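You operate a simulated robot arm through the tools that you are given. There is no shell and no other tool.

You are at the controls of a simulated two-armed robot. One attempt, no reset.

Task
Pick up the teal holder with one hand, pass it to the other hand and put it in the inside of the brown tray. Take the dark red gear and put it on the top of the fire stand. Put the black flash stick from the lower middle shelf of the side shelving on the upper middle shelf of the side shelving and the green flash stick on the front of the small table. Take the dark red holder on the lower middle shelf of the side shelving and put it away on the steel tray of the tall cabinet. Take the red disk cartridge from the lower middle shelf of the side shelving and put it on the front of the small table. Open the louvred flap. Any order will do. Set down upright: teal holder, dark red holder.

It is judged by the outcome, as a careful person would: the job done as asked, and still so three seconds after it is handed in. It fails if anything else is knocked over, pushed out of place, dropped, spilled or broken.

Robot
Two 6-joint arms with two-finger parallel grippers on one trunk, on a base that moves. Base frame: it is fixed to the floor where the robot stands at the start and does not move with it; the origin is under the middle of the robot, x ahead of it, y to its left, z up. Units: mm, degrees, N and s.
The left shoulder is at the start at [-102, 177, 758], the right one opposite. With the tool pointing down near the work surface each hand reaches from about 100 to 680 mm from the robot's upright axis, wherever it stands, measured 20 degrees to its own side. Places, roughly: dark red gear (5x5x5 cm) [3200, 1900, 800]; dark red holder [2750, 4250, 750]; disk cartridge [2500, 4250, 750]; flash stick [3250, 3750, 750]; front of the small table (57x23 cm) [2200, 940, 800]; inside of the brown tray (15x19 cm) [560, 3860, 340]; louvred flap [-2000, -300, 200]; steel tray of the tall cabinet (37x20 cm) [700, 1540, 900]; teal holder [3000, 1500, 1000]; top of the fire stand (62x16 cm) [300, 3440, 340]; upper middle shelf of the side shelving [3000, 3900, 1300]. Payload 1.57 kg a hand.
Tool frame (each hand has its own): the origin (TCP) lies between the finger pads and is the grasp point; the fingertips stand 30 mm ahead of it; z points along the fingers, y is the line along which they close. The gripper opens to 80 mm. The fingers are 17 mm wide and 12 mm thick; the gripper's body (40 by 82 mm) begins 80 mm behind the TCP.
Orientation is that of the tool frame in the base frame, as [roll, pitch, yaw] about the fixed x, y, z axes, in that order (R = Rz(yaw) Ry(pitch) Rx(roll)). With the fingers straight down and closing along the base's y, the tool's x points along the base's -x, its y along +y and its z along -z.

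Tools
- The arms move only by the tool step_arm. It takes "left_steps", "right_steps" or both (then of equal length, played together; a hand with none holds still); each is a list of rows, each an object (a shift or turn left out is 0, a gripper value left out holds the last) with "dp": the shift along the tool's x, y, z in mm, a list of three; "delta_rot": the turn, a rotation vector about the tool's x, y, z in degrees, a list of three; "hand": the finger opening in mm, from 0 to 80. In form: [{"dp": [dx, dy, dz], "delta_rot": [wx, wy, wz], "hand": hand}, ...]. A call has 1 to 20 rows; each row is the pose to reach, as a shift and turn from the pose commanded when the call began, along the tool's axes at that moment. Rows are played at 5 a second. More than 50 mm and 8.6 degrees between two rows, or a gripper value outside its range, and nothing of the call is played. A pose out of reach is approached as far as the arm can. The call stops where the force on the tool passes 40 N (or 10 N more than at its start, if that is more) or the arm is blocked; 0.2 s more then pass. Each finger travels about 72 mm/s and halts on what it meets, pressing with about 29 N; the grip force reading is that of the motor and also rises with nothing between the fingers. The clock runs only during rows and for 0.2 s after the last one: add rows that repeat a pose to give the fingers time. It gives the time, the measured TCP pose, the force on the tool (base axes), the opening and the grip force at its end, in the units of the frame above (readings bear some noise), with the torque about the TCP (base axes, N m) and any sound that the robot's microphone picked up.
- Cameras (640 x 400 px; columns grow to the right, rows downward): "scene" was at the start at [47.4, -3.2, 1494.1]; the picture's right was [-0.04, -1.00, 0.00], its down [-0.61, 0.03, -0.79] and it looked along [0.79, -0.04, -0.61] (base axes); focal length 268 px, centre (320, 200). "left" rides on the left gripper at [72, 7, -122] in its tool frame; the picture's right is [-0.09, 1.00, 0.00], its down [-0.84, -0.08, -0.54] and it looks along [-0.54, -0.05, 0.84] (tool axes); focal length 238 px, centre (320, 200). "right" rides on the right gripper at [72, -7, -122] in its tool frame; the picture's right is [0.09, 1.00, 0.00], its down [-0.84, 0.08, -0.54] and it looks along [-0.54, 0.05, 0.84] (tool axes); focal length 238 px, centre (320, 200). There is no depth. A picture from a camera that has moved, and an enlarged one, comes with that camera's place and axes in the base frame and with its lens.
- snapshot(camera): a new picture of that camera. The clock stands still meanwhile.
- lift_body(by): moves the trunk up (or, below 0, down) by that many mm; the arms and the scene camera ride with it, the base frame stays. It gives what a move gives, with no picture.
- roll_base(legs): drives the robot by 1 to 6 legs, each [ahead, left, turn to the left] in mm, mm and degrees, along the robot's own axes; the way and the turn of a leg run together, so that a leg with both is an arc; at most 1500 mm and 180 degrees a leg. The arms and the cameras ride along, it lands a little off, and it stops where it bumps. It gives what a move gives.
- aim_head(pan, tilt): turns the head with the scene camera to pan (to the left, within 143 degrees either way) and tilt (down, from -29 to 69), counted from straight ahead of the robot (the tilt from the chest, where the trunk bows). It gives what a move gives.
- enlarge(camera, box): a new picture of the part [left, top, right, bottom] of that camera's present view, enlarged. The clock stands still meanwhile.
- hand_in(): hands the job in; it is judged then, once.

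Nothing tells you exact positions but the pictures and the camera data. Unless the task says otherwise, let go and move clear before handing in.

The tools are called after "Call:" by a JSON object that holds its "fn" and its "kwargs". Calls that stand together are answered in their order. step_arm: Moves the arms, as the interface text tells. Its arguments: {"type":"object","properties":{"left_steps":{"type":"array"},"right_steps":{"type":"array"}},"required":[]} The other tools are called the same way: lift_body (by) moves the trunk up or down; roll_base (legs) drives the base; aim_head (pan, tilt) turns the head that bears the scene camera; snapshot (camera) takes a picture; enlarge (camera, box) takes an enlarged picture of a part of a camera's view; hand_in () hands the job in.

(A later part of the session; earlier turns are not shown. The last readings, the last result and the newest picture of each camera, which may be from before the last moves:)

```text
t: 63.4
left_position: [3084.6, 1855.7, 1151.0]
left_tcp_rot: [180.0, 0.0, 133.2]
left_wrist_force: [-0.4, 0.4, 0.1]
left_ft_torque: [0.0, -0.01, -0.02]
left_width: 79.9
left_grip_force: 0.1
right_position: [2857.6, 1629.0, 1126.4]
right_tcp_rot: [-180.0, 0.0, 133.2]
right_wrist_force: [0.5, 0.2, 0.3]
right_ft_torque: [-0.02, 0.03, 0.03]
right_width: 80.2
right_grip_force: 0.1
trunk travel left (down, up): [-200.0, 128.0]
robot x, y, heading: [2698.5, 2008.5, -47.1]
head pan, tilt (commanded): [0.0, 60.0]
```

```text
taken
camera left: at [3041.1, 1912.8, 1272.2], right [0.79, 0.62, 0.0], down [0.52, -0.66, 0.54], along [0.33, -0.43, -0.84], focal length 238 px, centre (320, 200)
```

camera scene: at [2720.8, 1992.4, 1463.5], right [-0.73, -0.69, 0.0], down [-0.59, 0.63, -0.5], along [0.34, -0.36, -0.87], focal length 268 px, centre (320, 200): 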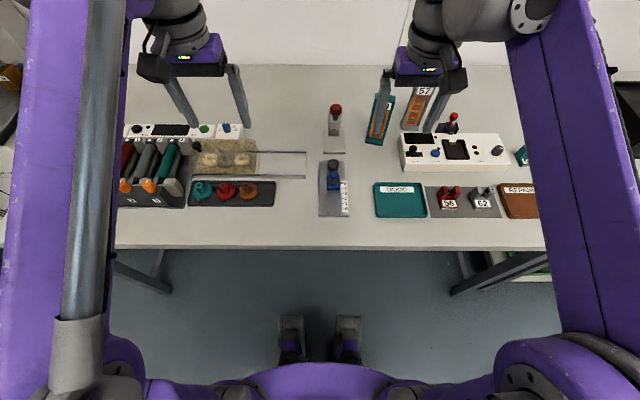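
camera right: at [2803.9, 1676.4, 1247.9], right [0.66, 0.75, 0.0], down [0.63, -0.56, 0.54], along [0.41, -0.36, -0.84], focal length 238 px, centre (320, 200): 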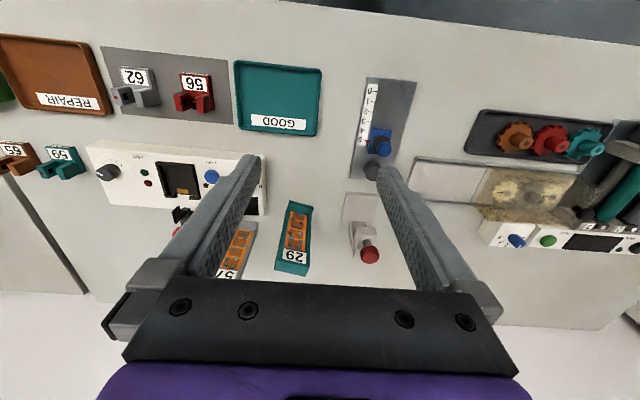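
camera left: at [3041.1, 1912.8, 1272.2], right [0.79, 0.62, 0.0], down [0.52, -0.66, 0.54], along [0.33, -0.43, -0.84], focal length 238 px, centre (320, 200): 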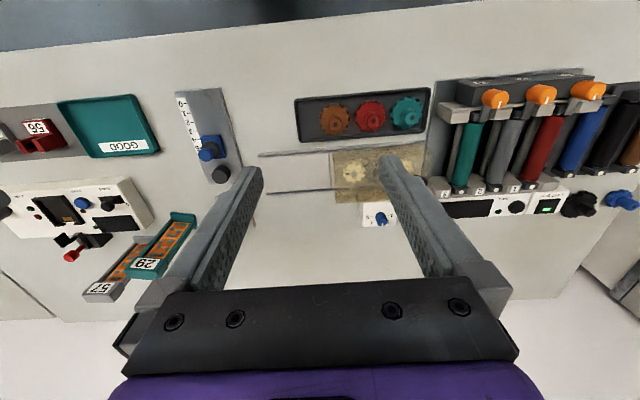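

Table edge is about 270 mm from my axis, fine. I'll enlarge the wrist views to measure the gear and the teal holder precisely.

Call:
{"fn": "enlarge", "kwargs": {"camera": "left", "box": [280, 60, 460, 172]}}

Call:
{"fn": "enlarge", "kwargs": {"camera": "right", "box": [180, 150, 400, 288]}}

Call:
{"fn": "enlarge", "kwargs": {"camera": "scene", "box": [340, 70, 500, 170]}}

Call:
{"fn": "enlarge", "kwargs": {"camera": "scene", "box": [160, 130, 320, 230]}}

Call:
{"fn": "enlarge", "kwargs": {"camera": "left", "box": [60, 190, 220, 290]}}

```text
3.56 times, centred on (370, 116) of left
camera zoom: at [3041.1, 1912.8, 1272.2], right [0.79, 0.62, 0.0], down [0.52, -0.66, 0.54], along [0.33, -0.43, -0.84], focal length 848 px, centre (142, 499)
```

zoom: 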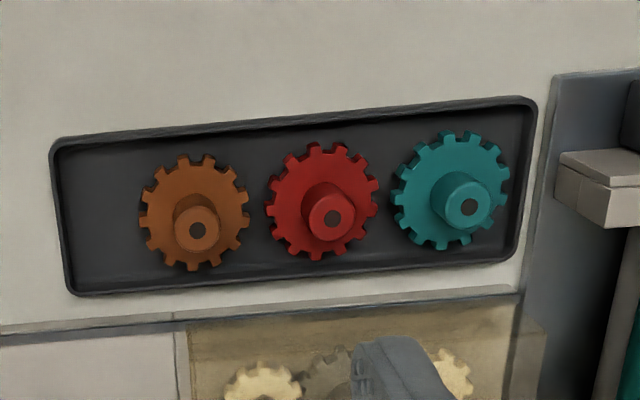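

```text
2.90 times, centred on (290, 219) of right
camera zoom: at [2803.9, 1676.4, 1247.9], right [0.66, 0.75, 0.0], down [0.63, -0.56, 0.54], along [0.41, -0.36, -0.84], focal length 691 px, centre (407, 145)
```

zoom: 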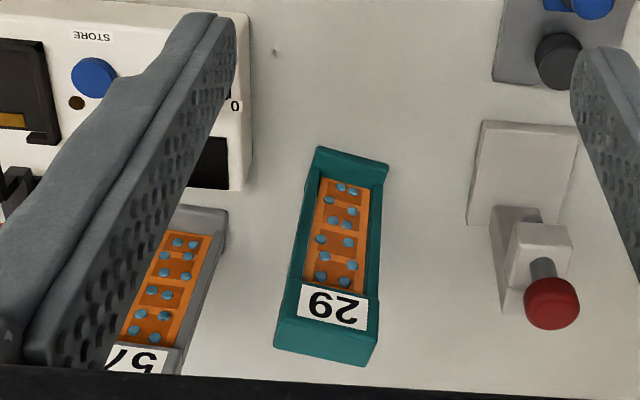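

```text
4.00 times, centred on (420, 120) of scene
camera zoom: at [2720.8, 1992.4, 1463.5], right [-0.73, -0.69, 0.0], down [-0.59, 0.63, -0.5], along [0.34, -0.36, -0.87], focal length 1073 px, centre (-80, 520)
```

zoom: 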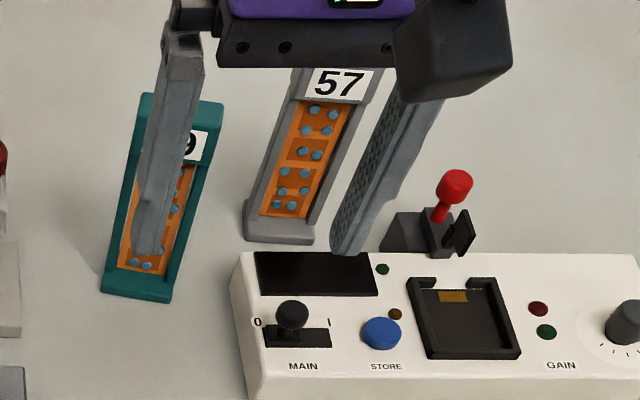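

```text
4.00 times, centred on (240, 180) of scene
camera zoom: at [2720.8, 1992.4, 1463.5], right [-0.73, -0.69, 0.0], down [-0.59, 0.63, -0.5], along [0.34, -0.36, -0.87], focal length 1073 px, centre (640, 280)
```

zoom: 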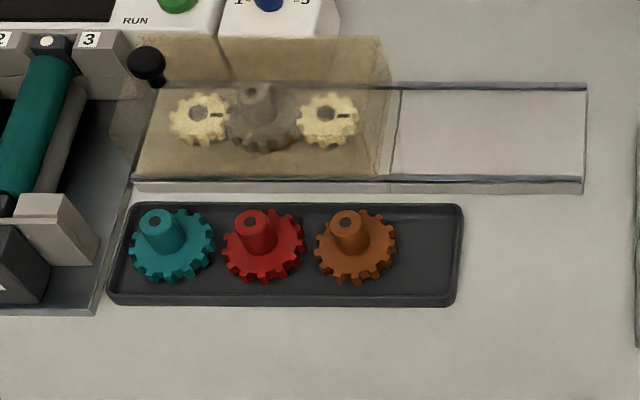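

```text
4.00 times, centred on (140, 240) of left
camera zoom: at [3041.1, 1912.8, 1272.2], right [0.79, 0.62, 0.0], down [0.52, -0.66, 0.54], along [0.33, -0.43, -0.84], focal length 953 px, centre (1040, 40)
```

zoom: 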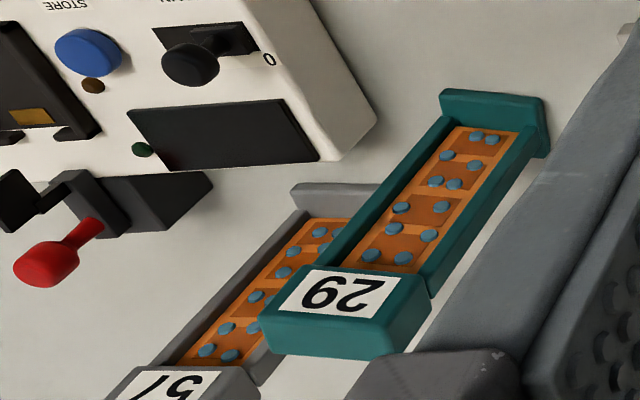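

The dark red gear's hub top is at about [3176, 1884, 865], disc top about z 837, hub ~22 mm wide. I'll bring the left hand above it first.

Call:
{"fn": "step_arm", "kwargs": {"left_steps": [{"dp": [-21, 43, 0], "hand": 60}, {"dp": [-42, 85, 0], "hand": 50}, {"dp": [-42, 85, 45], "hand": 50}, {"dp": [-42, 85, 90], "hand": 50}, {"dp": [-42, 85, 135], "hand": 50}, {"dp": [-42, 85, 180], "hand": 50}, {"dp": [-42, 85, 215], "hand": 50}, {"dp": [-42, 85, 215], "hand": 50}]}}

Call:
{"fn": "snapshot", "kwargs": {"camera": "left"}}

Call:
{"fn": "snapshot", "kwargs": {"camera": "scene"}}

```text
t: 65.2
left_position: [3175.6, 1884.9, 935.0]
left_tcp_rot: [-180.0, 0.0, 133.1]
left_wrist_force: [0.6, -0.5, 0.0]
left_ft_torque: [0.02, 0.04, -0.01]
left_width: 50.0
left_grip_force: 0.1
right_position: [2857.8, 1628.0, 1127.1]
right_tcp_rot: [-180.0, 0.0, 133.2]
right_wrist_force: [0.2, 0.1, -0.1]
right_ft_torque: [0.02, 0.01, -0.03]
right_width: 79.8
right_grip_force: 0.0
trunk travel left (down, up): [-200.0, 128.0]
robot x, y, heading: [2702.3, 2013.0, -46.6]
head pan, tilt (commanded): [0.0, 60.0]
```

```text
taken
camera left: at [3130.3, 1941.7, 1057.4], right [0.79, 0.62, 0.0], down [0.52, -0.66, 0.54], along [0.33, -0.43, -0.84], focal length 238 px, centre (320, 200)
```

left: 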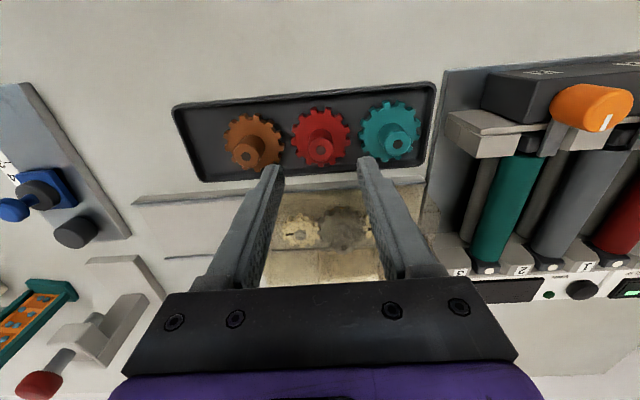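

```text
taken
camera scene: at [2720.7, 1992.4, 1463.4], right [-0.73, -0.69, 0.0], down [-0.59, 0.63, -0.5], along [0.34, -0.36, -0.87], focal length 268 px, centre (320, 200)
```

scene: 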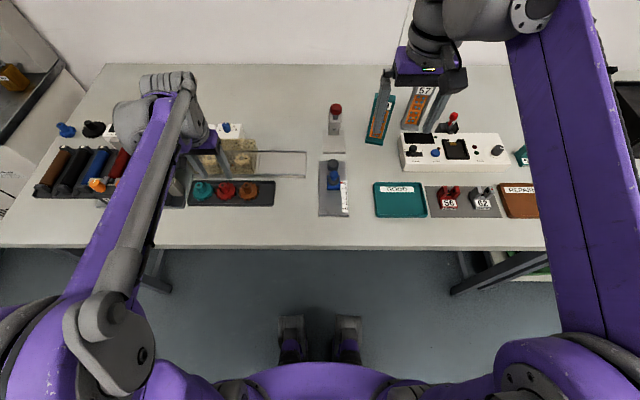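

The gear's hub lies directly under the open fingers. I'll lower until the tips are just above the gear disc and close on the hub.

Call:
{"fn": "step_arm", "kwargs": {"left_steps": [{"dp": [0, 0, 30], "hand": 50}, {"dp": [0, 0, 52], "hand": 50}, {"dp": [0, 0, 63], "hand": 50}, {"dp": [0, 0, 63], "hand": 50}]}}

Call:
{"fn": "snapshot", "kwargs": {"camera": "left"}}

```text
t: 66.2
left_position: [3176.3, 1883.5, 872.6]
left_tcp_rot: [-180.0, 0.0, 133.2]
left_wrist_force: [0.8, 0.1, -0.5]
left_ft_torque: [-0.05, -0.02, 0.02]
left_width: 49.7
left_grip_force: 0.0
right_position: [2858.2, 1628.7, 1125.1]
right_tcp_rot: [-179.9, -0.1, 133.2]
right_wrist_force: [0.5, -0.2, 0.4]
right_ft_torque: [0.0, 0.03, -0.01]
right_width: 80.1
right_grip_force: 0.0
trunk travel left (down, up): [-200.0, 128.0]
robot x, y, heading: [2707.3, 2013.5, -46.9]
head pan, tilt (commanded): [0.0, 60.0]
```

```text
taken
camera left: at [3131.9, 1940.1, 994.1], right [0.79, 0.62, 0.0], down [0.52, -0.66, 0.54], along [0.33, -0.43, -0.84], focal length 238 px, centre (320, 200)
```

left: 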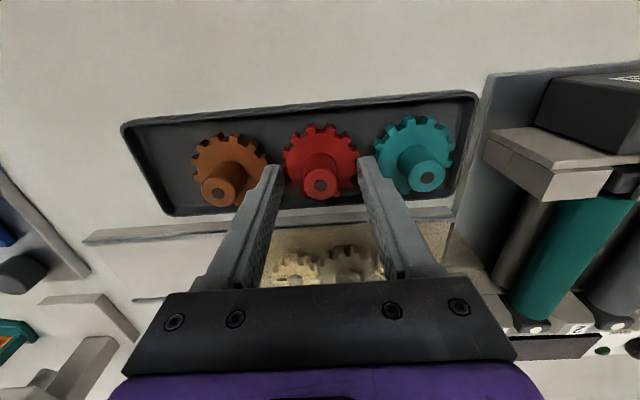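

The hub sits between the fingertips. I'll close and lift.

Call:
{"fn": "step_arm", "kwargs": {"left_steps": [{"dp": [0, 0, 0], "hand": 30}, {"dp": [0, 0, 0], "hand": 12}, {"dp": [0, 0, 0], "hand": 12}, {"dp": [0, 0, 0], "hand": 12}]}}

Call:
{"fn": "step_arm", "kwargs": {"left_steps": [{"dp": [0, 0, -15]}, {"dp": [0, 0, -30]}, {"dp": [0, 0, -60]}, {"dp": [0, 0, -60]}]}}

Call:
{"fn": "snapshot", "kwargs": {"camera": "left"}}

```text
t: 67.2
left_position: [3175.0, 1883.1, 873.5]
left_tcp_rot: [-179.9, -0.1, 133.1]
left_wrist_force: [-1.3, -2.9, 13.8]
left_ft_torque: [-0.15, 0.05, -0.04]
left_width: 20.2
left_grip_force: 28.8
right_position: [2857.2, 1628.7, 1127.7]
right_tcp_rot: [179.9, 0.0, 133.2]
right_wrist_force: [0.1, -0.4, 0.7]
right_ft_torque: [0.04, -0.01, 0.04]
right_width: 79.9
right_grip_force: 0.0
trunk travel left (down, up): [-200.0, 128.0]
robot x, y, heading: [2703.2, 2014.5, -46.9]
head pan, tilt (commanded): [0.0, 60.0]
```

```text
t: 68.2
left_position: [3176.2, 1882.9, 933.0]
left_tcp_rot: [-180.0, 0.1, 133.2]
left_wrist_force: [0.3, 0.8, -0.7]
left_ft_torque: [0.02, 0.01, 0.0]
left_width: 20.3
left_grip_force: 29.2
right_position: [2858.2, 1628.4, 1127.5]
right_tcp_rot: [179.9, -0.1, 133.2]
right_wrist_force: [-0.2, 0.4, -0.2]
right_ft_torque: [0.02, 0.0, 0.02]
right_width: 80.1
right_grip_force: 0.2
trunk travel left (down, up): [-200.0, 128.0]
robot x, y, heading: [2700.5, 2011.1, -46.5]
head pan, tilt (commanded): [0.0, 60.0]
```

```text
taken
camera left: at [3131.5, 1939.3, 1054.5], right [0.79, 0.62, 0.0], down [0.52, -0.66, 0.54], along [0.33, -0.43, -0.84], focal length 238 px, centre (320, 200)
```

left: 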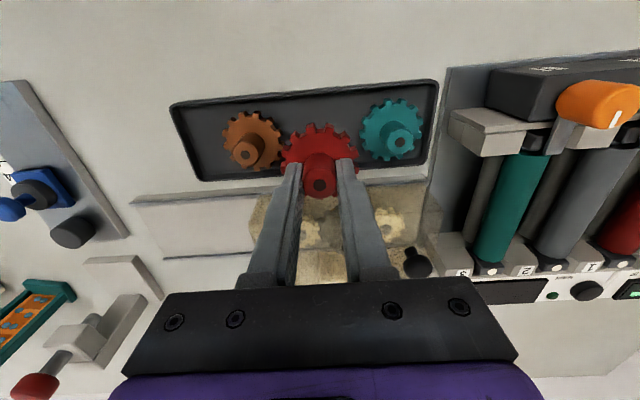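

The gear is held firmly. I'll raise the left hand back to a carry height and begin turning the right hand to line up with the teal holder, which faces about 11° off my heading.

Call:
{"fn": "step_arm", "kwargs": {"left_steps": [{"dp": [0, 0, -45]}, {"dp": [0, 0, -90]}, {"dp": [0, 0, -135]}, {"dp": [0, 0, -180]}, {"dp": [0, 0, -217]}, {"dp": [21, -42, -217]}, {"dp": [42, -84, -217]}, {"dp": [42, -84, -217]}], "right_steps": [{"delta_rot": [0, 0, 5.5]}, {"delta_rot": [0, 0, 11]}, {"delta_rot": [0, 0, 11]}, {"delta_rot": [0, 0, 11]}, {"delta_rot": [0, 0, 11]}, {"delta_rot": [0, 0, 11]}, {"delta_rot": [0, 0, 11]}, {"delta_rot": [0, 0, 11]}]}}

Call:
{"fn": "step_arm", "kwargs": {"right_steps": [{"delta_rot": [0, -7.5, 0]}, {"delta_rot": [0, -15, 0]}, {"delta_rot": [0, -22.5, 0]}, {"delta_rot": [0, -30, 0]}, {"delta_rot": [0, -37.5, 0]}, {"delta_rot": [0, -45, 0]}, {"delta_rot": [0, -45, 0]}]}}

Call:
{"fn": "snapshot", "kwargs": {"camera": "right"}}

Call:
{"fn": "snapshot", "kwargs": {"camera": "scene"}}

```text
t: 70.0
left_position: [3087.2, 1854.4, 1147.1]
left_tcp_rot: [180.0, 0.0, 133.3]
left_wrist_force: [-0.4, 0.6, -0.2]
left_ft_torque: [-0.02, -0.04, 0.02]
left_width: 20.4
left_grip_force: 29.2
right_position: [2859.6, 1628.9, 1126.9]
right_tcp_rot: [180.0, 0.0, 122.3]
right_wrist_force: [-0.3, 0.5, 0.1]
right_ft_torque: [-0.02, -0.01, -0.01]
right_width: 80.3
right_grip_force: 0.0
trunk travel left (down, up): [-200.0, 128.0]
robot x, y, heading: [2703.3, 2012.3, -46.9]
head pan, tilt (commanded): [0.0, 60.0]
```

```text
t: 71.6
left_position: [3087.0, 1854.9, 1148.8]
left_tcp_rot: [-179.9, 0.1, 133.2]
left_wrist_force: [-0.1, -0.4, -1.1]
left_ft_torque: [0.0, 0.0, 0.0]
left_width: 20.3
left_grip_force: 28.8
right_position: [2858.4, 1628.6, 1126.9]
right_tcp_rot: [-180.0, 45.1, 122.2]
right_wrist_force: [-0.4, 0.3, -0.3]
right_ft_torque: [-0.01, 0.0, 0.02]
right_width: 80.1
right_grip_force: 0.0
trunk travel left (down, up): [-200.0, 128.0]
robot x, y, heading: [2701.7, 2011.5, -46.8]
head pan, tilt (commanded): [0.0, 60.0]
```

```text
taken
camera right: at [2779.6, 1740.7, 1160.9], right [0.81, 0.59, -0.06], down [0.18, -0.13, 0.98], along [0.56, -0.8, -0.21], focal length 238 px, centre (320, 200)
```

right: 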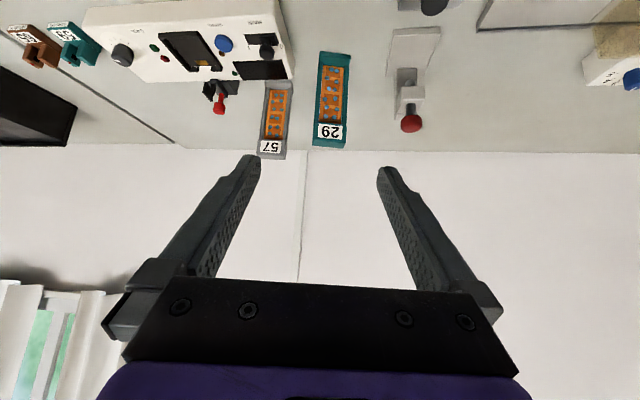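

```text
taken
camera scene: at [2721.3, 1992.0, 1463.4], right [-0.73, -0.69, 0.0], down [-0.59, 0.63, -0.5], along [0.34, -0.36, -0.87], focal length 268 px, centre (320, 200)
```

scene: 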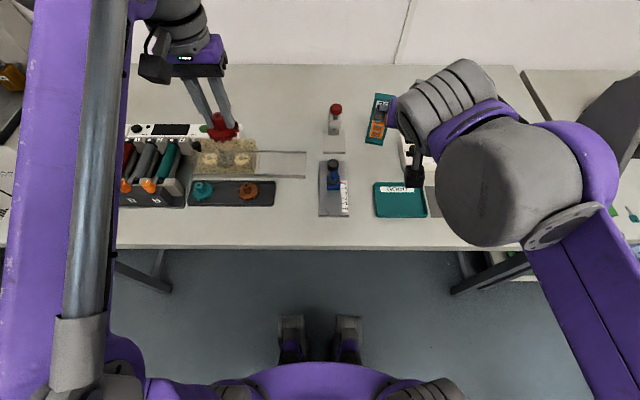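

The right hand now points 45° down-forward with the "29" teal holder ahead. I'll advance part way along the fingers' axis and look again.

Call:
{"fn": "step_arm", "kwargs": {"right_steps": [{"dp": [0, 10, 45], "hand": 78}, {"dp": [0, 21, 90], "hand": 78}, {"dp": [0, 21, 135], "hand": 78}, {"dp": [0, 21, 175], "hand": 78}, {"dp": [0, 21, 175], "hand": 78}]}}

Call:
{"fn": "snapshot", "kwargs": {"camera": "right"}}

Call:
{"fn": "aim_head", "kwargs": {"pan": -15, "tilt": 45}}

Call:
{"fn": "snapshot", "kwargs": {"camera": "scene"}}

```text
t: 72.8
left_position: [3086.7, 1855.9, 1147.9]
left_tcp_rot: [-180.0, 0.0, 133.2]
left_wrist_force: [-0.7, -0.1, -0.4]
left_ft_torque: [-0.02, -0.03, -0.02]
left_width: 20.4
left_grip_force: 29.1
right_position: [2941.8, 1535.8, 1002.1]
right_tcp_rot: [-180.0, 45.0, 122.2]
right_wrist_force: [0.0, -0.1, 0.3]
right_ft_torque: [0.01, -0.01, 0.0]
right_width: 78.2
right_grip_force: 0.0
trunk travel left (down, up): [-200.0, 128.0]
robot x, y, heading: [2699.8, 2014.7, -46.9]
head pan, tilt (commanded): [0.0, 60.0]
```

```text
taken
camera right: at [2862.5, 1647.8, 1036.1], right [0.81, 0.59, -0.07], down [0.18, -0.13, 0.97], along [0.56, -0.8, -0.21], focal length 238 px, centre (320, 200)
```

right: 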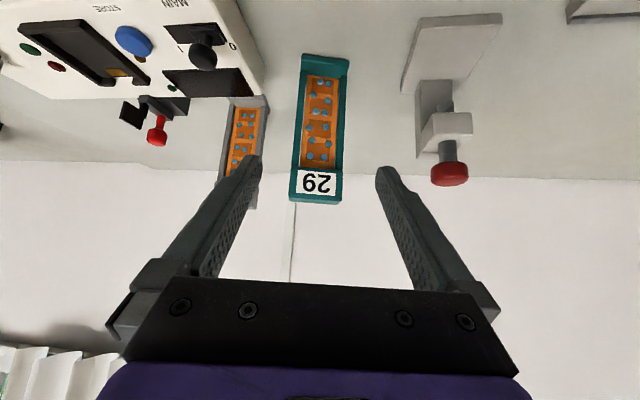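

```text
t: 73.6
left_position: [3086.5, 1856.1, 1147.7]
left_tcp_rot: [179.9, 0.0, 133.2]
left_wrist_force: [-0.4, 0.3, -0.2]
left_ft_torque: [0.01, 0.05, -0.02]
left_width: 20.2
left_grip_force: 28.9
right_position: [2940.6, 1535.4, 1003.5]
right_tcp_rot: [180.0, 45.1, 122.2]
right_wrist_force: [0.1, 0.2, -0.7]
right_ft_torque: [-0.01, 0.04, 0.0]
right_width: 78.2
right_grip_force: 0.0
trunk travel left (down, up): [-200.0, 128.0]
robot x, y, heading: [2704.0, 2013.4, -46.7]
head pan, tilt (commanded): [-15.0, 45.0]
```

```text
taken
camera scene: at [2713.8, 1969.2, 1482.8], right [-0.88, -0.47, 0.0], down [-0.34, 0.62, -0.71], along [0.33, -0.62, -0.71], focal length 268 px, centre (320, 200)
```

scene: 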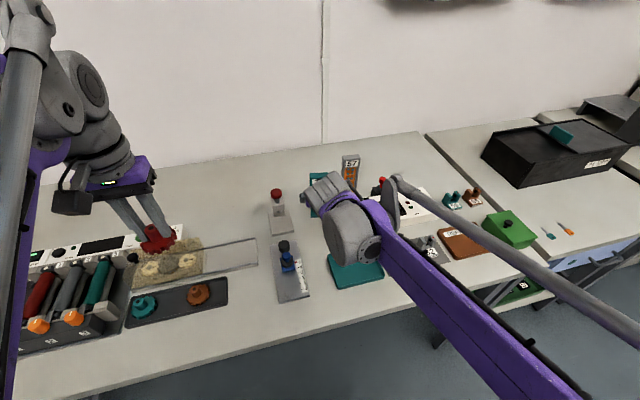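

The holder's front-base midpoint is at about [2991, 1457], base z≈820, top z≈987, ~51 mm wide and upright. I'll advance along the finger axis so it sits between the fingers, then look before closing.

Call:
{"fn": "step_arm", "kwargs": {"right_steps": [{"dp": [1, 0.5, 45]}, {"dp": [1, 0.5, 90]}, {"dp": [1.4, 0.5, 125]}, {"dp": [1.4, 0.5, 145]}, {"dp": [1.4, 0.5, 158]}, {"dp": [1.4, 0.5, 158]}]}}

Call:
{"fn": "snapshot", "kwargs": {"camera": "right"}}

```text
t: 75.0
left_position: [3086.7, 1855.2, 1147.9]
left_tcp_rot: [-180.0, 0.1, 133.3]
left_wrist_force: [-0.7, -0.4, -1.4]
left_ft_torque: [-0.01, -0.04, -0.01]
left_width: 20.3
left_grip_force: 28.3
right_position: [3001.5, 1441.7, 891.1]
right_tcp_rot: [-180.0, 44.9, 122.2]
right_wrist_force: [-0.2, 0.5, 0.0]
right_ft_torque: [0.03, 0.0, 0.0]
right_width: 78.1
right_grip_force: 0.0
trunk travel left (down, up): [-200.0, 128.0]
robot x, y, heading: [2700.2, 2011.7, -46.9]
head pan, tilt (commanded): [-15.0, 45.0]
```

```text
taken
camera right: at [2922.2, 1553.0, 925.1], right [0.81, 0.59, -0.07], down [0.18, -0.14, 0.97], along [0.56, -0.8, -0.21], focal length 238 px, centre (320, 200)
```

right: 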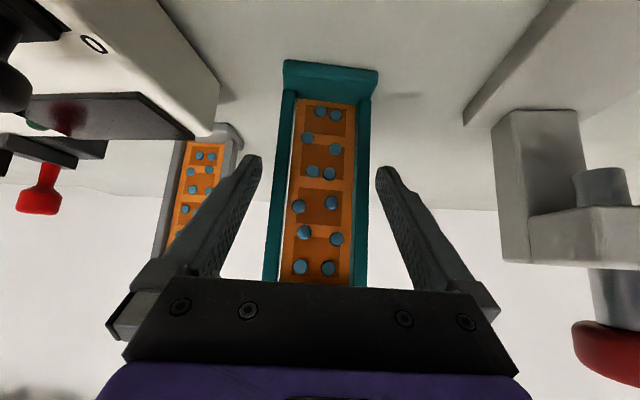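

The teal column is centered between the fingers. Closing and lifting slightly.

Call:
{"fn": "step_arm", "kwargs": {"right_steps": [{"hand": 60}, {"hand": 44}, {"hand": 44}, {"hand": 44}]}}

Call:
{"fn": "step_arm", "kwargs": {"right_steps": [{"dp": [-7, 0, -7]}, {"dp": [-14, 0, -14]}, {"dp": [-28, 0, -28]}, {"dp": [-28, 0, -28]}]}}

Call:
{"fn": "snapshot", "kwargs": {"camera": "right"}}

Call:
{"fn": "snapshot", "kwargs": {"camera": "scene"}}

```text
t: 76.0
left_position: [3086.4, 1854.7, 1147.3]
left_tcp_rot: [-180.0, 0.0, 133.3]
left_wrist_force: [-0.3, 0.3, -0.3]
left_ft_torque: [-0.02, 0.0, -0.01]
left_width: 20.2
left_grip_force: 28.9
right_position: [3001.0, 1440.7, 890.7]
right_tcp_rot: [-179.9, 44.9, 122.2]
right_wrist_force: [0.9, 1.0, -0.5]
right_ft_torque: [0.0, 0.01, 0.0]
right_width: 55.6
right_grip_force: 29.3
trunk travel left (down, up): [-200.0, 128.0]
robot x, y, heading: [2700.0, 2013.9, -46.9]
head pan, tilt (commanded): [-15.0, 45.0]
```

```text
t: 77.0
left_position: [3086.5, 1855.2, 1146.8]
left_tcp_rot: [180.0, 0.0, 133.2]
left_wrist_force: [-0.5, 0.8, -0.2]
left_ft_torque: [0.05, 0.0, 0.01]
left_width: 20.2
left_grip_force: 29.1
right_position: [3001.7, 1441.9, 928.6]
right_tcp_rot: [-180.0, 45.0, 122.3]
right_wrist_force: [0.3, -0.2, -1.1]
right_ft_torque: [-0.03, -0.02, -0.01]
right_width: 55.9
right_grip_force: 29.5
trunk travel left (down, up): [-200.0, 128.0]
robot x, y, heading: [2698.7, 2011.3, -46.6]
head pan, tilt (commanded): [-15.0, 45.0]
```

```text
taken
camera right: at [2922.8, 1553.0, 964.2], right [0.81, 0.59, -0.07], down [0.18, -0.14, 0.97], along [0.56, -0.8, -0.21], focal length 238 px, centre (320, 200)
```

right: 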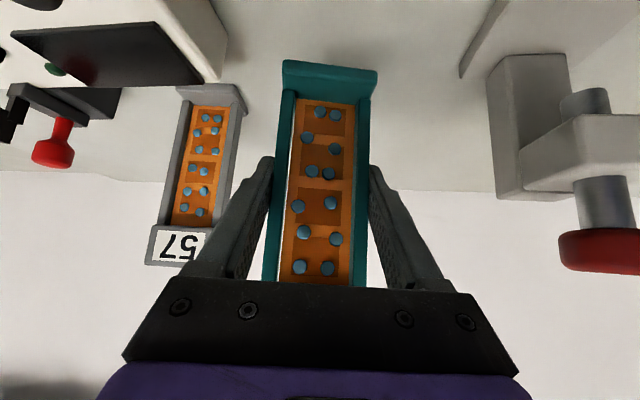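

```text
taken
camera scene: at [2713.9, 1968.9, 1482.9], right [-0.88, -0.47, 0.0], down [-0.33, 0.62, -0.71], along [0.33, -0.62, -0.71], focal length 268 px, centre (320, 200)
```

scene: 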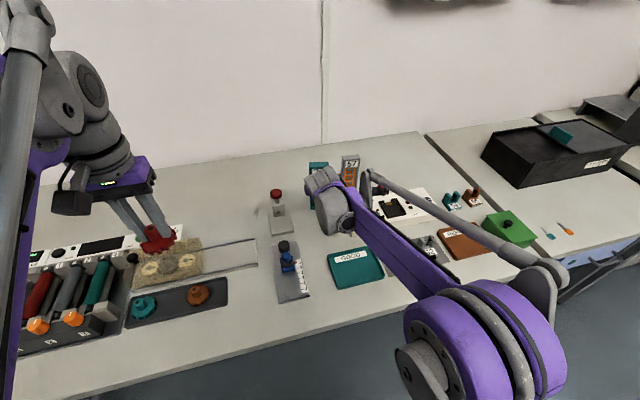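

The teal holder is in the right hand. I'll raise it and draw it in toward me before backing away from the bench.

Call:
{"fn": "step_arm", "kwargs": {"right_steps": [{"dp": [-33, 0, -33]}, {"dp": [-66, 0, -66]}, {"dp": [-99, 0, -99]}, {"dp": [-120, 0, -120]}, {"dp": [-90, 0, -150]}, {"dp": [-60, 0, -180]}, {"dp": [-30, 0, -210]}, {"dp": [-10, 0, -230]}, {"dp": [-10, 0, -230]}]}}

Call:
{"fn": "aim_head", "kwargs": {"pan": 0, "tilt": 45}}

Call:
{"fn": "snapshot", "kwargs": {"camera": "scene"}}

```text
t: 79.0
left_position: [3087.0, 1855.7, 1146.2]
left_tcp_rot: [-179.9, -0.1, 133.3]
left_wrist_force: [0.3, 0.1, -0.6]
left_ft_torque: [-0.01, -0.04, 0.0]
left_width: 20.1
left_grip_force: 28.8
right_position: [2921.8, 1576.4, 1100.3]
right_tcp_rot: [180.0, 45.0, 122.2]
right_wrist_force: [0.2, -0.3, -1.5]
right_ft_torque: [0.01, -0.03, -0.05]
right_width: 55.8
right_grip_force: 29.0
trunk travel left (down, up): [-200.0, 128.0]
robot x, y, heading: [2702.2, 2011.2, -46.9]
head pan, tilt (commanded): [-15.0, 45.0]
```

```text
t: 79.8
left_position: [3087.1, 1855.8, 1147.0]
left_tcp_rot: [180.0, 0.0, 133.2]
left_wrist_force: [0.1, -0.1, 0.1]
left_ft_torque: [0.02, -0.01, -0.01]
left_width: 20.5
left_grip_force: 29.1
right_position: [2921.0, 1575.0, 1100.5]
right_tcp_rot: [-180.0, 45.0, 122.2]
right_wrist_force: [0.2, -0.2, -1.2]
right_ft_torque: [-0.01, -0.02, 0.04]
right_width: 55.6
right_grip_force: 28.9
trunk travel left (down, up): [-200.0, 128.0]
robot x, y, heading: [2700.2, 2011.7, -46.4]
head pan, tilt (commanded): [0.0, 45.0]
```

```text
taken
camera scene: at [2730.9, 1981.5, 1482.9], right [-0.73, -0.68, 0.0], down [-0.48, 0.52, -0.71], along [0.48, -0.52, -0.71], focal length 268 px, centre (320, 200)
```

scene: 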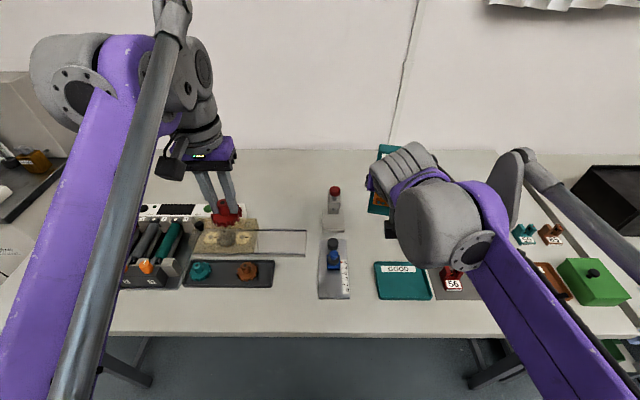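

Both items are held. I'll back away from the bench, then turn to face the fire-stand wall.

Call:
{"fn": "roll_base", "kwargs": {"legs": [[-350, 0, 0], [0, 0, 88.5]]}}

Call:
{"fn": "aim_head", "kwargs": {"pan": 0, "tilt": 30}}

Call:
{"fn": "snapshot", "kwargs": {"camera": "scene"}}

Call:
{"fn": "aim_head", "kwargs": {"pan": 90, "tilt": 35}}

Call:
{"fn": "snapshot", "kwargs": {"camera": "scene"}}

Call:
{"fn": "aim_head", "kwargs": {"pan": 135, "tilt": 30}}

Call:
{"fn": "snapshot", "kwargs": {"camera": "scene"}}

```text
t: 85.8
left_position: [2629.3, 2646.9, 1147.4]
left_tcp_rot: [-180.0, 0.1, -138.0]
left_wrist_force: [-0.4, 0.0, 0.0]
left_ft_torque: [-0.01, -0.01, -0.02]
left_width: 20.5
left_grip_force: 29.1
right_position: [2904.7, 2474.7, 1100.1]
right_tcp_rot: [-180.0, 45.0, -149.0]
right_wrist_force: [0.1, -0.2, -1.3]
right_ft_torque: [0.0, -0.02, -0.01]
right_width: 55.5
right_grip_force: 28.5
trunk travel left (down, up): [-200.0, 128.0]
robot x, y, heading: [2462.2, 2265.8, 41.9]
head pan, tilt (commanded): [0.0, 45.0]
```

```text
t: 86.6
left_position: [2629.3, 2648.2, 1148.9]
left_tcp_rot: [-180.0, 0.0, -138.0]
left_wrist_force: [-0.1, -0.4, -0.1]
left_ft_torque: [0.01, 0.01, 0.0]
left_width: 20.2
left_grip_force: 29.2
right_position: [2905.9, 2473.7, 1100.6]
right_tcp_rot: [-179.9, 45.1, -148.9]
right_wrist_force: [-0.5, 1.0, -1.3]
right_ft_torque: [0.04, 0.0, 0.01]
right_width: 55.5
right_grip_force: 28.6
trunk travel left (down, up): [-200.0, 128.0]
robot x, y, heading: [2463.4, 2268.5, 42.2]
head pan, tilt (commanded): [0.0, 30.0]
```

```text
taken
camera scene: at [2501.9, 2301.2, 1505.4], right [0.67, -0.74, 0.0], down [-0.37, -0.33, -0.87], along [0.64, 0.58, -0.5], focal length 268 px, centre (320, 200)
```

scene: 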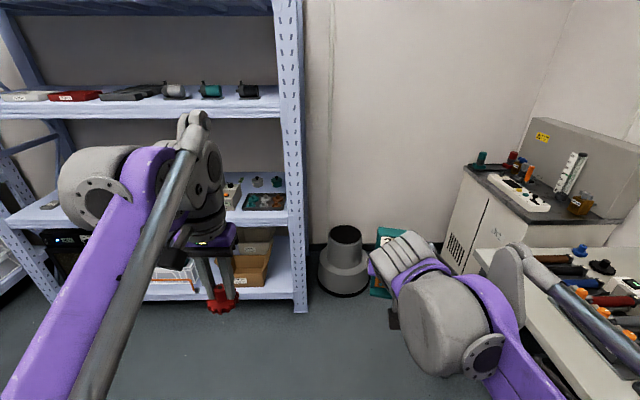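

```text
t: 88.2
left_position: [2629.6, 2647.4, 1147.5]
left_tcp_rot: [-180.0, -0.1, -138.0]
left_wrist_force: [-0.1, -0.7, -0.4]
left_ft_torque: [-0.01, -0.01, 0.0]
left_width: 20.4
left_grip_force: 28.6
right_position: [2905.8, 2474.4, 1100.1]
right_tcp_rot: [180.0, 45.0, -149.0]
right_wrist_force: [-0.7, -0.4, -0.6]
right_ft_torque: [-0.02, 0.0, -0.01]
right_width: 55.5
right_grip_force: 29.2
trunk travel left (down, up): [-200.0, 128.0]
robot x, y, heading: [2460.9, 2265.0, 41.8]
head pan, tilt (commanded): [90.0, 35.0]
```

```text
taken
camera scene: at [2375.8, 2306.2, 1497.7], right [0.74, 0.67, 0.0], down [0.38, -0.43, -0.82], along [-0.55, 0.61, -0.57], focal length 268 px, centre (320, 200)
```

scene: 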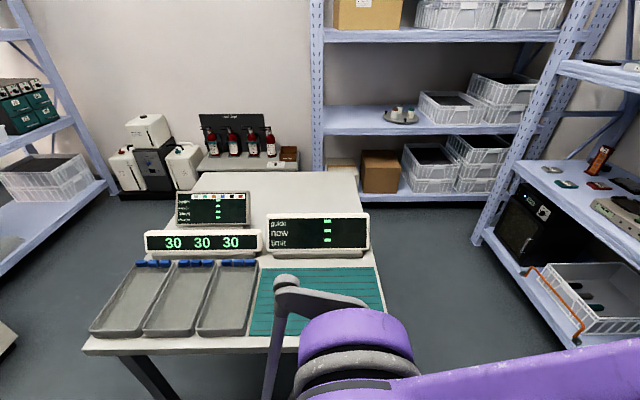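

```text
t: 89.3
left_position: [2628.2, 2646.9, 1147.7]
left_tcp_rot: [180.0, -0.1, -138.0]
left_wrist_force: [0.1, -0.6, 0.4]
left_ft_torque: [-0.02, -0.01, 0.03]
left_width: 20.1
left_grip_force: 29.4
right_position: [2906.1, 2476.1, 1100.1]
right_tcp_rot: [180.0, 45.0, -149.0]
right_wrist_force: [0.0, -0.2, -1.3]
right_ft_torque: [0.0, -0.01, -0.01]
right_width: 55.5
right_grip_force: 28.9
trunk travel left (down, up): [-200.0, 128.0]
robot x, y, heading: [2462.2, 2268.5, 41.9]
head pan, tilt (commanded): [135.0, 30.0]
```

```text
taken
camera scene: at [2344.4, 2245.6, 1505.5], right [0.05, 1.0, 0.0], down [0.5, -0.03, -0.87], along [-0.86, 0.05, -0.5], focal length 268 px, centre (320, 200)
```

scene: 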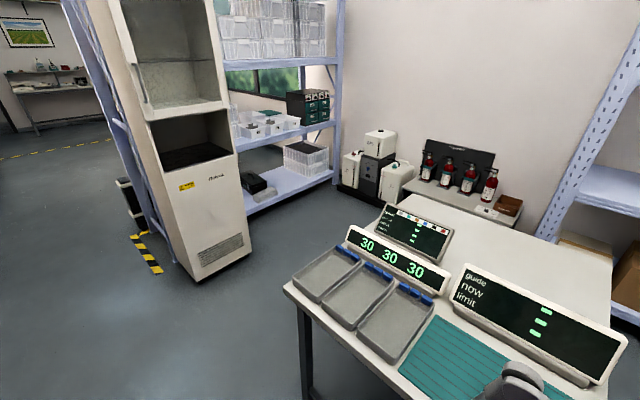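

The layout is clear: the middle table is on my left, the cabinet niche beyond it, the fire stand against the left wall. I'll back along the corridor past the middle table, then turn to face the fire stand.

Call:
{"fn": "roll_base", "kwargs": {"legs": [[-1150, -60, 0], [0, 0, 90]]}}

Call:
{"fn": "aim_head", "kwargs": {"pan": 0, "tilt": 30}}

Call:
{"fn": "snapshot", "kwargs": {"camera": "scene"}}

Call:
{"fn": "aim_head", "kwargs": {"pan": 45, "tilt": 30}}

Call:
{"fn": "snapshot", "kwargs": {"camera": "scene"}}

Call:
{"fn": "aim_head", "kwargs": {"pan": -45, "tilt": 40}}

Call:
{"fn": "snapshot", "kwargs": {"camera": "scene"}}

```text
t: 99.1
left_position: [1260.4, 1603.9, 1147.3]
left_tcp_rot: [180.0, 0.0, -48.1]
left_wrist_force: [-0.4, 0.4, -1.0]
left_ft_torque: [0.0, 0.03, 0.0]
left_width: 20.5
left_grip_force: 28.6
right_position: [1432.5, 1878.3, 1100.1]
right_tcp_rot: [-180.0, 45.0, -59.0]
right_wrist_force: [0.8, -0.3, -1.1]
right_ft_torque: [-0.02, -0.01, -0.04]
right_width: 55.7
right_grip_force: 28.8
trunk travel left (down, up): [-200.0, 128.0]
robot x, y, heading: [1638.4, 1439.8, 131.9]
head pan, tilt (commanded): [135.0, 30.0]
```

```text
t: 101.2
left_position: [1259.4, 1603.7, 1148.1]
left_tcp_rot: [180.0, -0.1, -48.1]
left_wrist_force: [0.5, -0.8, 0.7]
left_ft_torque: [-0.02, 0.03, 0.0]
left_width: 20.3
left_grip_force: 29.0
right_position: [1431.1, 1879.6, 1099.8]
right_tcp_rot: [-180.0, 45.0, -59.1]
right_wrist_force: [0.3, 0.5, -1.4]
right_ft_torque: [0.0, 0.03, -0.02]
right_width: 55.5
right_grip_force: 29.6
trunk travel left (down, up): [-200.0, 128.0]
robot x, y, heading: [1637.6, 1435.2, 132.2]
head pan, tilt (commanded): [0.0, 30.0]
```

```text
taken
camera scene: at [1605.0, 1477.2, 1505.5], right [0.74, 0.67, 0.0], down [0.33, -0.37, -0.87], along [-0.58, 0.64, -0.5], focal length 268 px, centre (320, 200)
```

scene: 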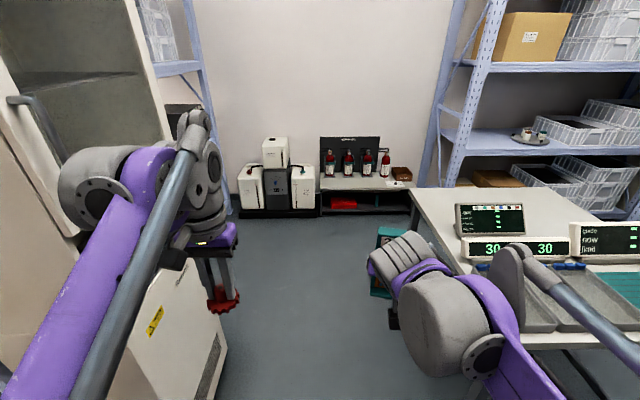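

```text
t: 102.4
left_position: [1258.5, 1602.3, 1147.5]
left_tcp_rot: [180.0, 0.1, -48.1]
left_wrist_force: [0.6, -0.1, -0.3]
left_ft_torque: [-0.01, -0.01, -0.05]
left_width: 20.2
left_grip_force: 29.2
right_position: [1431.2, 1880.0, 1100.1]
right_tcp_rot: [-180.0, 45.0, -59.1]
right_wrist_force: [-0.3, -1.0, -1.5]
right_ft_torque: [-0.01, 0.01, 0.01]
right_width: 55.3
right_grip_force: 28.5
trunk travel left (down, up): [-200.0, 128.0]
robot x, y, heading: [1639.2, 1437.0, 131.8]
head pan, tilt (commanded): [45.0, 30.0]
```

```text
taken
camera scene: at [1575.1, 1414.9, 1505.5], right [0.05, 1.0, 0.0], down [0.5, -0.03, -0.87], along [-0.86, 0.05, -0.5], focal length 268 px, centre (320, 200)
```

scene: 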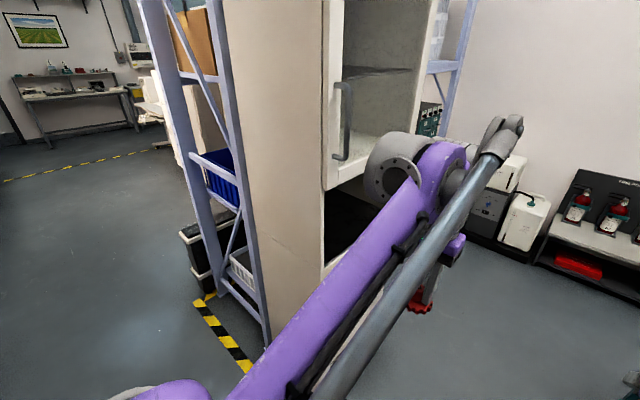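

```text
t: 104.0
left_position: [1259.2, 1603.2, 1148.7]
left_tcp_rot: [-180.0, 0.0, -48.1]
left_wrist_force: [-0.6, -0.3, 0.1]
left_ft_torque: [0.04, -0.01, 0.03]
left_width: 20.7
left_grip_force: 28.9
right_position: [1431.9, 1879.2, 1100.0]
right_tcp_rot: [-180.0, 45.0, -59.1]
right_wrist_force: [-0.1, 0.0, -1.3]
right_ft_torque: [0.03, -0.02, -0.01]
right_width: 55.6
right_grip_force: 29.2
trunk travel left (down, up): [-200.0, 128.0]
robot x, y, heading: [1638.4, 1439.5, 131.8]
head pan, tilt (commanded): [-45.0, 40.0]
```

```text
taken
camera scene: at [1670.0, 1494.8, 1490.1], right [1.0, -0.05, 0.0], down [-0.03, -0.64, -0.77], along [0.04, 0.77, -0.64], focal length 268 px, centre (320, 200)
```

scene: 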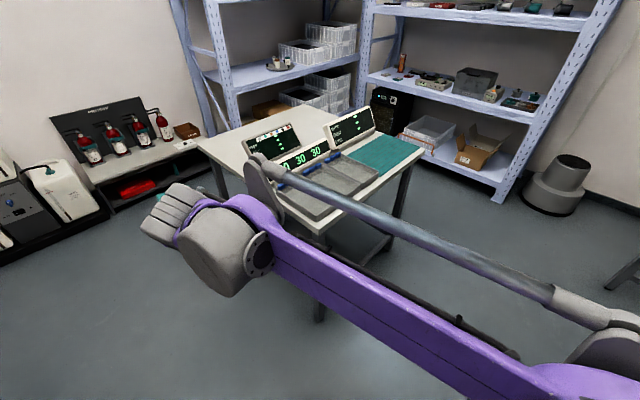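

The way ahead to the fire stand lies between the cabinet and the middle table. I'll shift slightly right and go ahead, then look again.

Call:
{"fn": "roll_base", "kwargs": {"legs": [[0, -50, 0], [1000, 0, 0]]}}

Call:
{"fn": "aim_head", "kwargs": {"pan": 0, "tilt": 35}}

Call:
{"fn": "snapshot", "kwargs": {"camera": "scene"}}

Call:
{"fn": "aim_head", "kwargs": {"pan": -50, "tilt": 40}}

Call:
{"fn": "snapshot", "kwargs": {"camera": "scene"}}

```text
t: 109.9
left_position: [626.4, 2375.0, 1146.8]
left_tcp_rot: [180.0, 0.0, -47.7]
left_wrist_force: [0.2, -0.2, -1.0]
left_ft_torque: [-0.01, 0.03, -0.01]
left_width: 20.6
left_grip_force: 28.6
right_position: [797.2, 2651.3, 1099.4]
right_tcp_rot: [-180.0, 45.0, -58.7]
right_wrist_force: [-0.2, 0.7, -1.0]
right_ft_torque: [0.02, -0.01, -0.02]
right_width: 55.5
right_grip_force: 29.3
trunk travel left (down, up): [-200.0, 128.0]
robot x, y, heading: [1011.4, 2211.1, 132.3]
head pan, tilt (commanded): [-45.0, 40.0]
```

```text
t: 111.0
left_position: [625.9, 2373.9, 1147.8]
left_tcp_rot: [180.0, 0.0, -47.8]
left_wrist_force: [-0.4, 0.6, -0.3]
left_ft_torque: [-0.02, 0.01, 0.02]
left_width: 20.5
left_grip_force: 28.9
right_position: [795.8, 2651.7, 1099.7]
right_tcp_rot: [-180.0, 44.9, -58.7]
right_wrist_force: [-0.5, -0.9, -0.8]
right_ft_torque: [0.01, 0.03, 0.03]
right_width: 55.3
right_grip_force: 29.2
trunk travel left (down, up): [-200.0, 128.0]
robot x, y, heading: [1008.7, 2212.5, 132.3]
head pan, tilt (commanded): [0.0, 35.0]
```

```text
taken
camera scene: at [974.3, 2249.0, 1497.7], right [0.74, 0.67, 0.0], down [0.39, -0.42, -0.82], along [-0.55, 0.61, -0.57], focal length 268 px, centre (320, 200)
```

scene: 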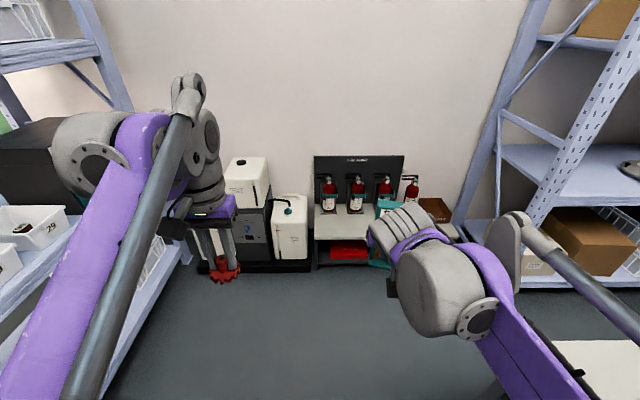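

```text
t: 112.2
left_position: [625.3, 2374.6, 1148.1]
left_tcp_rot: [180.0, 0.0, -47.7]
left_wrist_force: [-1.0, 0.7, -0.9]
left_ft_torque: [0.02, 0.0, 0.0]
left_width: 20.3
left_grip_force: 28.9
right_position: [796.1, 2650.9, 1099.7]
right_tcp_rot: [-180.0, 45.0, -58.7]
right_wrist_force: [-0.2, -0.6, -0.7]
right_ft_torque: [-0.01, -0.02, -0.02]
right_width: 55.4
right_grip_force: 29.0
trunk travel left (down, up): [-200.0, 128.0]
robot x, y, heading: [1007.9, 2210.9, 132.3]
head pan, tilt (commanded): [-50.0, 40.0]
```

```text
taken
camera scene: at [1044.9, 2268.1, 1490.1], right [0.99, -0.13, 0.0], down [-0.09, -0.64, -0.77], along [0.1, 0.76, -0.64], focal length 268 px, centre (320, 200)
```

scene: 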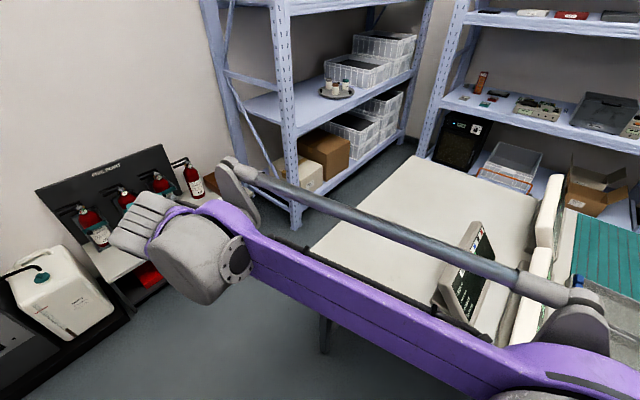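

Continuing: the stand's front strip is ~1.3 m ahead to the right, with the brown tray at its right end. I'll advance, then strafe right past the table's end.

Call:
{"fn": "roll_base", "kwargs": {"legs": [[880, 0, 0], [0, -430, 0]]}}

Call:
{"fn": "aim_head", "kwargs": {"pan": 0, "tilt": 50}}

Call:
{"fn": "snapshot", "kwargs": {"camera": "scene"}}

Call:
{"fn": "aim_head", "kwargs": {"pan": -45, "tilt": 50}}

Call:
{"fn": "snapshot", "kwargs": {"camera": "scene"}}

Call:
{"fn": "snapshot", "kwargs": {"camera": "left"}}

```text
t: 120.8
left_position: [357.9, 3324.7, 1147.7]
left_tcp_rot: [-180.0, 0.0, -48.6]
left_wrist_force: [0.4, 0.5, -0.9]
left_ft_torque: [0.03, 0.03, 0.01]
left_width: 20.6
left_grip_force: 29.4
right_position: [531.2, 3598.5, 1100.5]
right_tcp_rot: [180.0, 45.0, -59.6]
right_wrist_force: [0.7, -1.1, -1.1]
right_ft_torque: [0.02, -0.02, 0.01]
right_width: 55.5
right_grip_force: 29.3
trunk travel left (down, up): [-200.0, 128.0]
robot x, y, heading: [739.5, 3155.0, 131.5]
head pan, tilt (commanded): [-50.0, 40.0]
```

```text
t: 122.0
left_position: [358.3, 3325.5, 1147.6]
left_tcp_rot: [180.0, 0.0, -48.6]
left_wrist_force: [0.2, 0.3, -0.3]
left_ft_torque: [-0.03, 0.03, 0.03]
left_width: 20.2
left_grip_force: 29.2
right_position: [532.2, 3598.7, 1100.2]
right_tcp_rot: [179.9, 45.0, -59.6]
right_wrist_force: [-0.4, -0.6, -1.6]
right_ft_torque: [-0.01, 0.02, 0.01]
right_width: 55.6
right_grip_force: 29.2
trunk travel left (down, up): [-200.0, 128.0]
robot x, y, heading: [735.3, 3152.0, 131.3]
head pan, tilt (commanded): [0.0, 50.0]
```

```text
taken
camera scene: at [711.4, 3185.3, 1476.0], right [0.75, 0.66, 0.0], down [0.51, -0.57, -0.64], along [-0.42, 0.48, -0.77], focal length 268 px, centre (320, 200)
```

scene: 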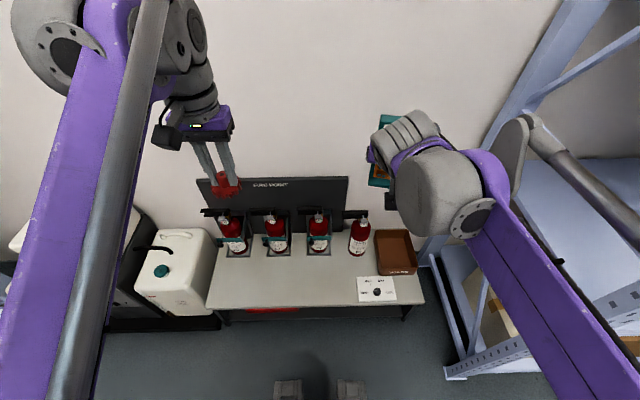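

```text
t: 123.1
left_position: [358.2, 3324.6, 1148.9]
left_tcp_rot: [180.0, 0.1, -48.7]
left_wrist_force: [0.2, -0.6, -0.5]
left_ft_torque: [0.01, -0.01, -0.03]
left_width: 20.3
left_grip_force: 28.9
right_position: [533.2, 3598.9, 1101.2]
right_tcp_rot: [-180.0, 45.0, -59.5]
right_wrist_force: [0.7, -0.2, -0.8]
right_ft_torque: [0.04, 0.01, 0.02]
right_width: 55.7
right_grip_force: 28.6
trunk travel left (down, up): [-200.0, 128.0]
robot x, y, heading: [734.3, 3154.7, 131.6]
head pan, tilt (commanded): [-45.0, 50.0]
```

```text
taken
camera scene: at [767.1, 3204.4, 1476.0], right [1.0, -0.06, 0.0], down [-0.05, -0.76, -0.64], along [0.04, 0.64, -0.77], focal length 268 px, centre (320, 200)
```

scene: 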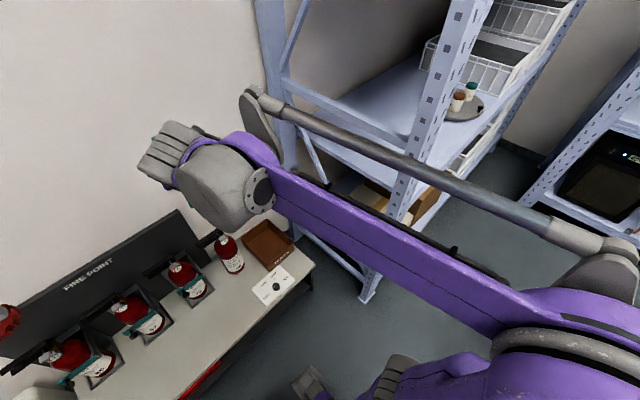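

```text
taken
camera left: at [400.9, 3265.9, 1269.9], right [-0.81, -0.59, 0.0], down [-0.5, 0.68, 0.54], along [-0.32, 0.44, -0.84], focal length 238 px, centre (320, 200)
```

left: 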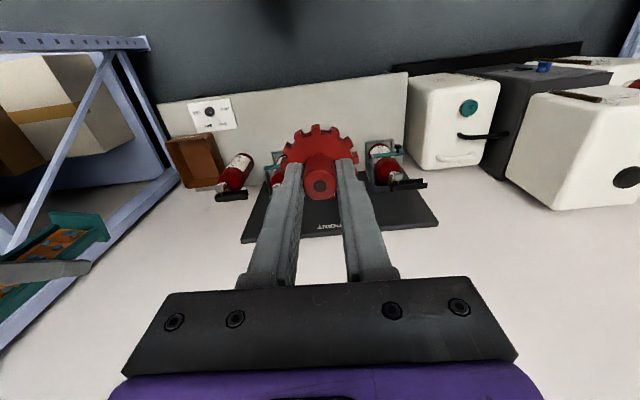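

I'm in front of the fire stand: bottles at the back, a clear front strip, the brown tray at the right end. I'll lower the trunk and move the left hand over the strip to place the gear.

Call:
{"fn": "lift_body", "kwargs": {"by": -200}}

Call:
{"fn": "snapshot", "kwargs": {"camera": "left"}}

Call:
{"fn": "aim_head", "kwargs": {"pan": 10, "tilt": 55}}

Call:
{"fn": "snapshot", "kwargs": {"camera": "scene"}}

```text
t: 125.3
left_position: [356.9, 3324.2, 947.4]
left_tcp_rot: [-180.0, -0.1, -48.6]
left_wrist_force: [-0.3, -0.1, -0.5]
left_ft_torque: [0.0, -0.05, 0.01]
left_width: 20.4
left_grip_force: 29.7
right_position: [532.4, 3598.5, 900.2]
right_tcp_rot: [-180.0, 45.0, -59.6]
right_wrist_force: [0.7, 0.1, -1.1]
right_ft_torque: [0.02, 0.03, 0.03]
right_width: 55.2
right_grip_force: 29.0
trunk travel left (down, up): [0.0, 328.0]
robot x, y, heading: [738.0, 3154.7, 131.3]
head pan, tilt (commanded): [-45.0, 50.0]
```

```text
taken
camera left: at [401.1, 3265.7, 1069.9], right [-0.81, -0.59, 0.0], down [-0.5, 0.68, 0.54], along [-0.32, 0.44, -0.84], focal length 238 px, centre (320, 200)
```

left: 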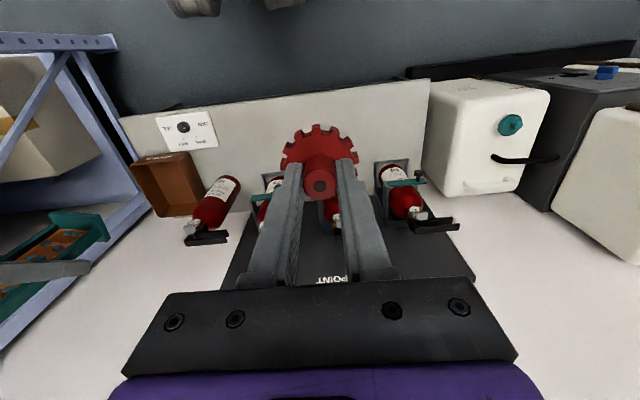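

```text
t: 126.5
left_position: [358.4, 3323.7, 947.2]
left_tcp_rot: [-180.0, 0.0, -48.6]
left_wrist_force: [0.2, -0.1, 0.0]
left_ft_torque: [0.03, -0.01, -0.04]
left_width: 20.2
left_grip_force: 28.6
right_position: [531.5, 3598.1, 899.2]
right_tcp_rot: [-179.9, 45.0, -59.6]
right_wrist_force: [-0.3, -0.2, -1.1]
right_ft_torque: [-0.04, -0.01, 0.02]
right_width: 55.6
right_grip_force: 29.6
trunk travel left (down, up): [0.0, 328.0]
robot x, y, heading: [737.2, 3157.1, 131.5]
head pan, tilt (commanded): [10.0, 55.0]
```

```text
taken
camera scene: at [674.3, 3208.4, 1268.1], right [0.62, 0.78, 0.0], down [0.64, -0.51, -0.57], along [-0.45, 0.36, -0.82], focal length 268 px, centre (320, 200)
```

scene: 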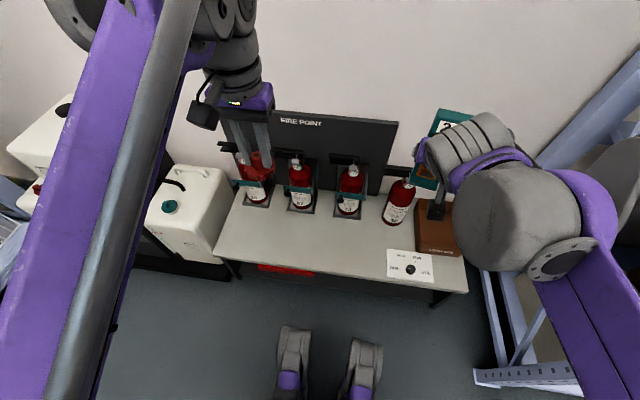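

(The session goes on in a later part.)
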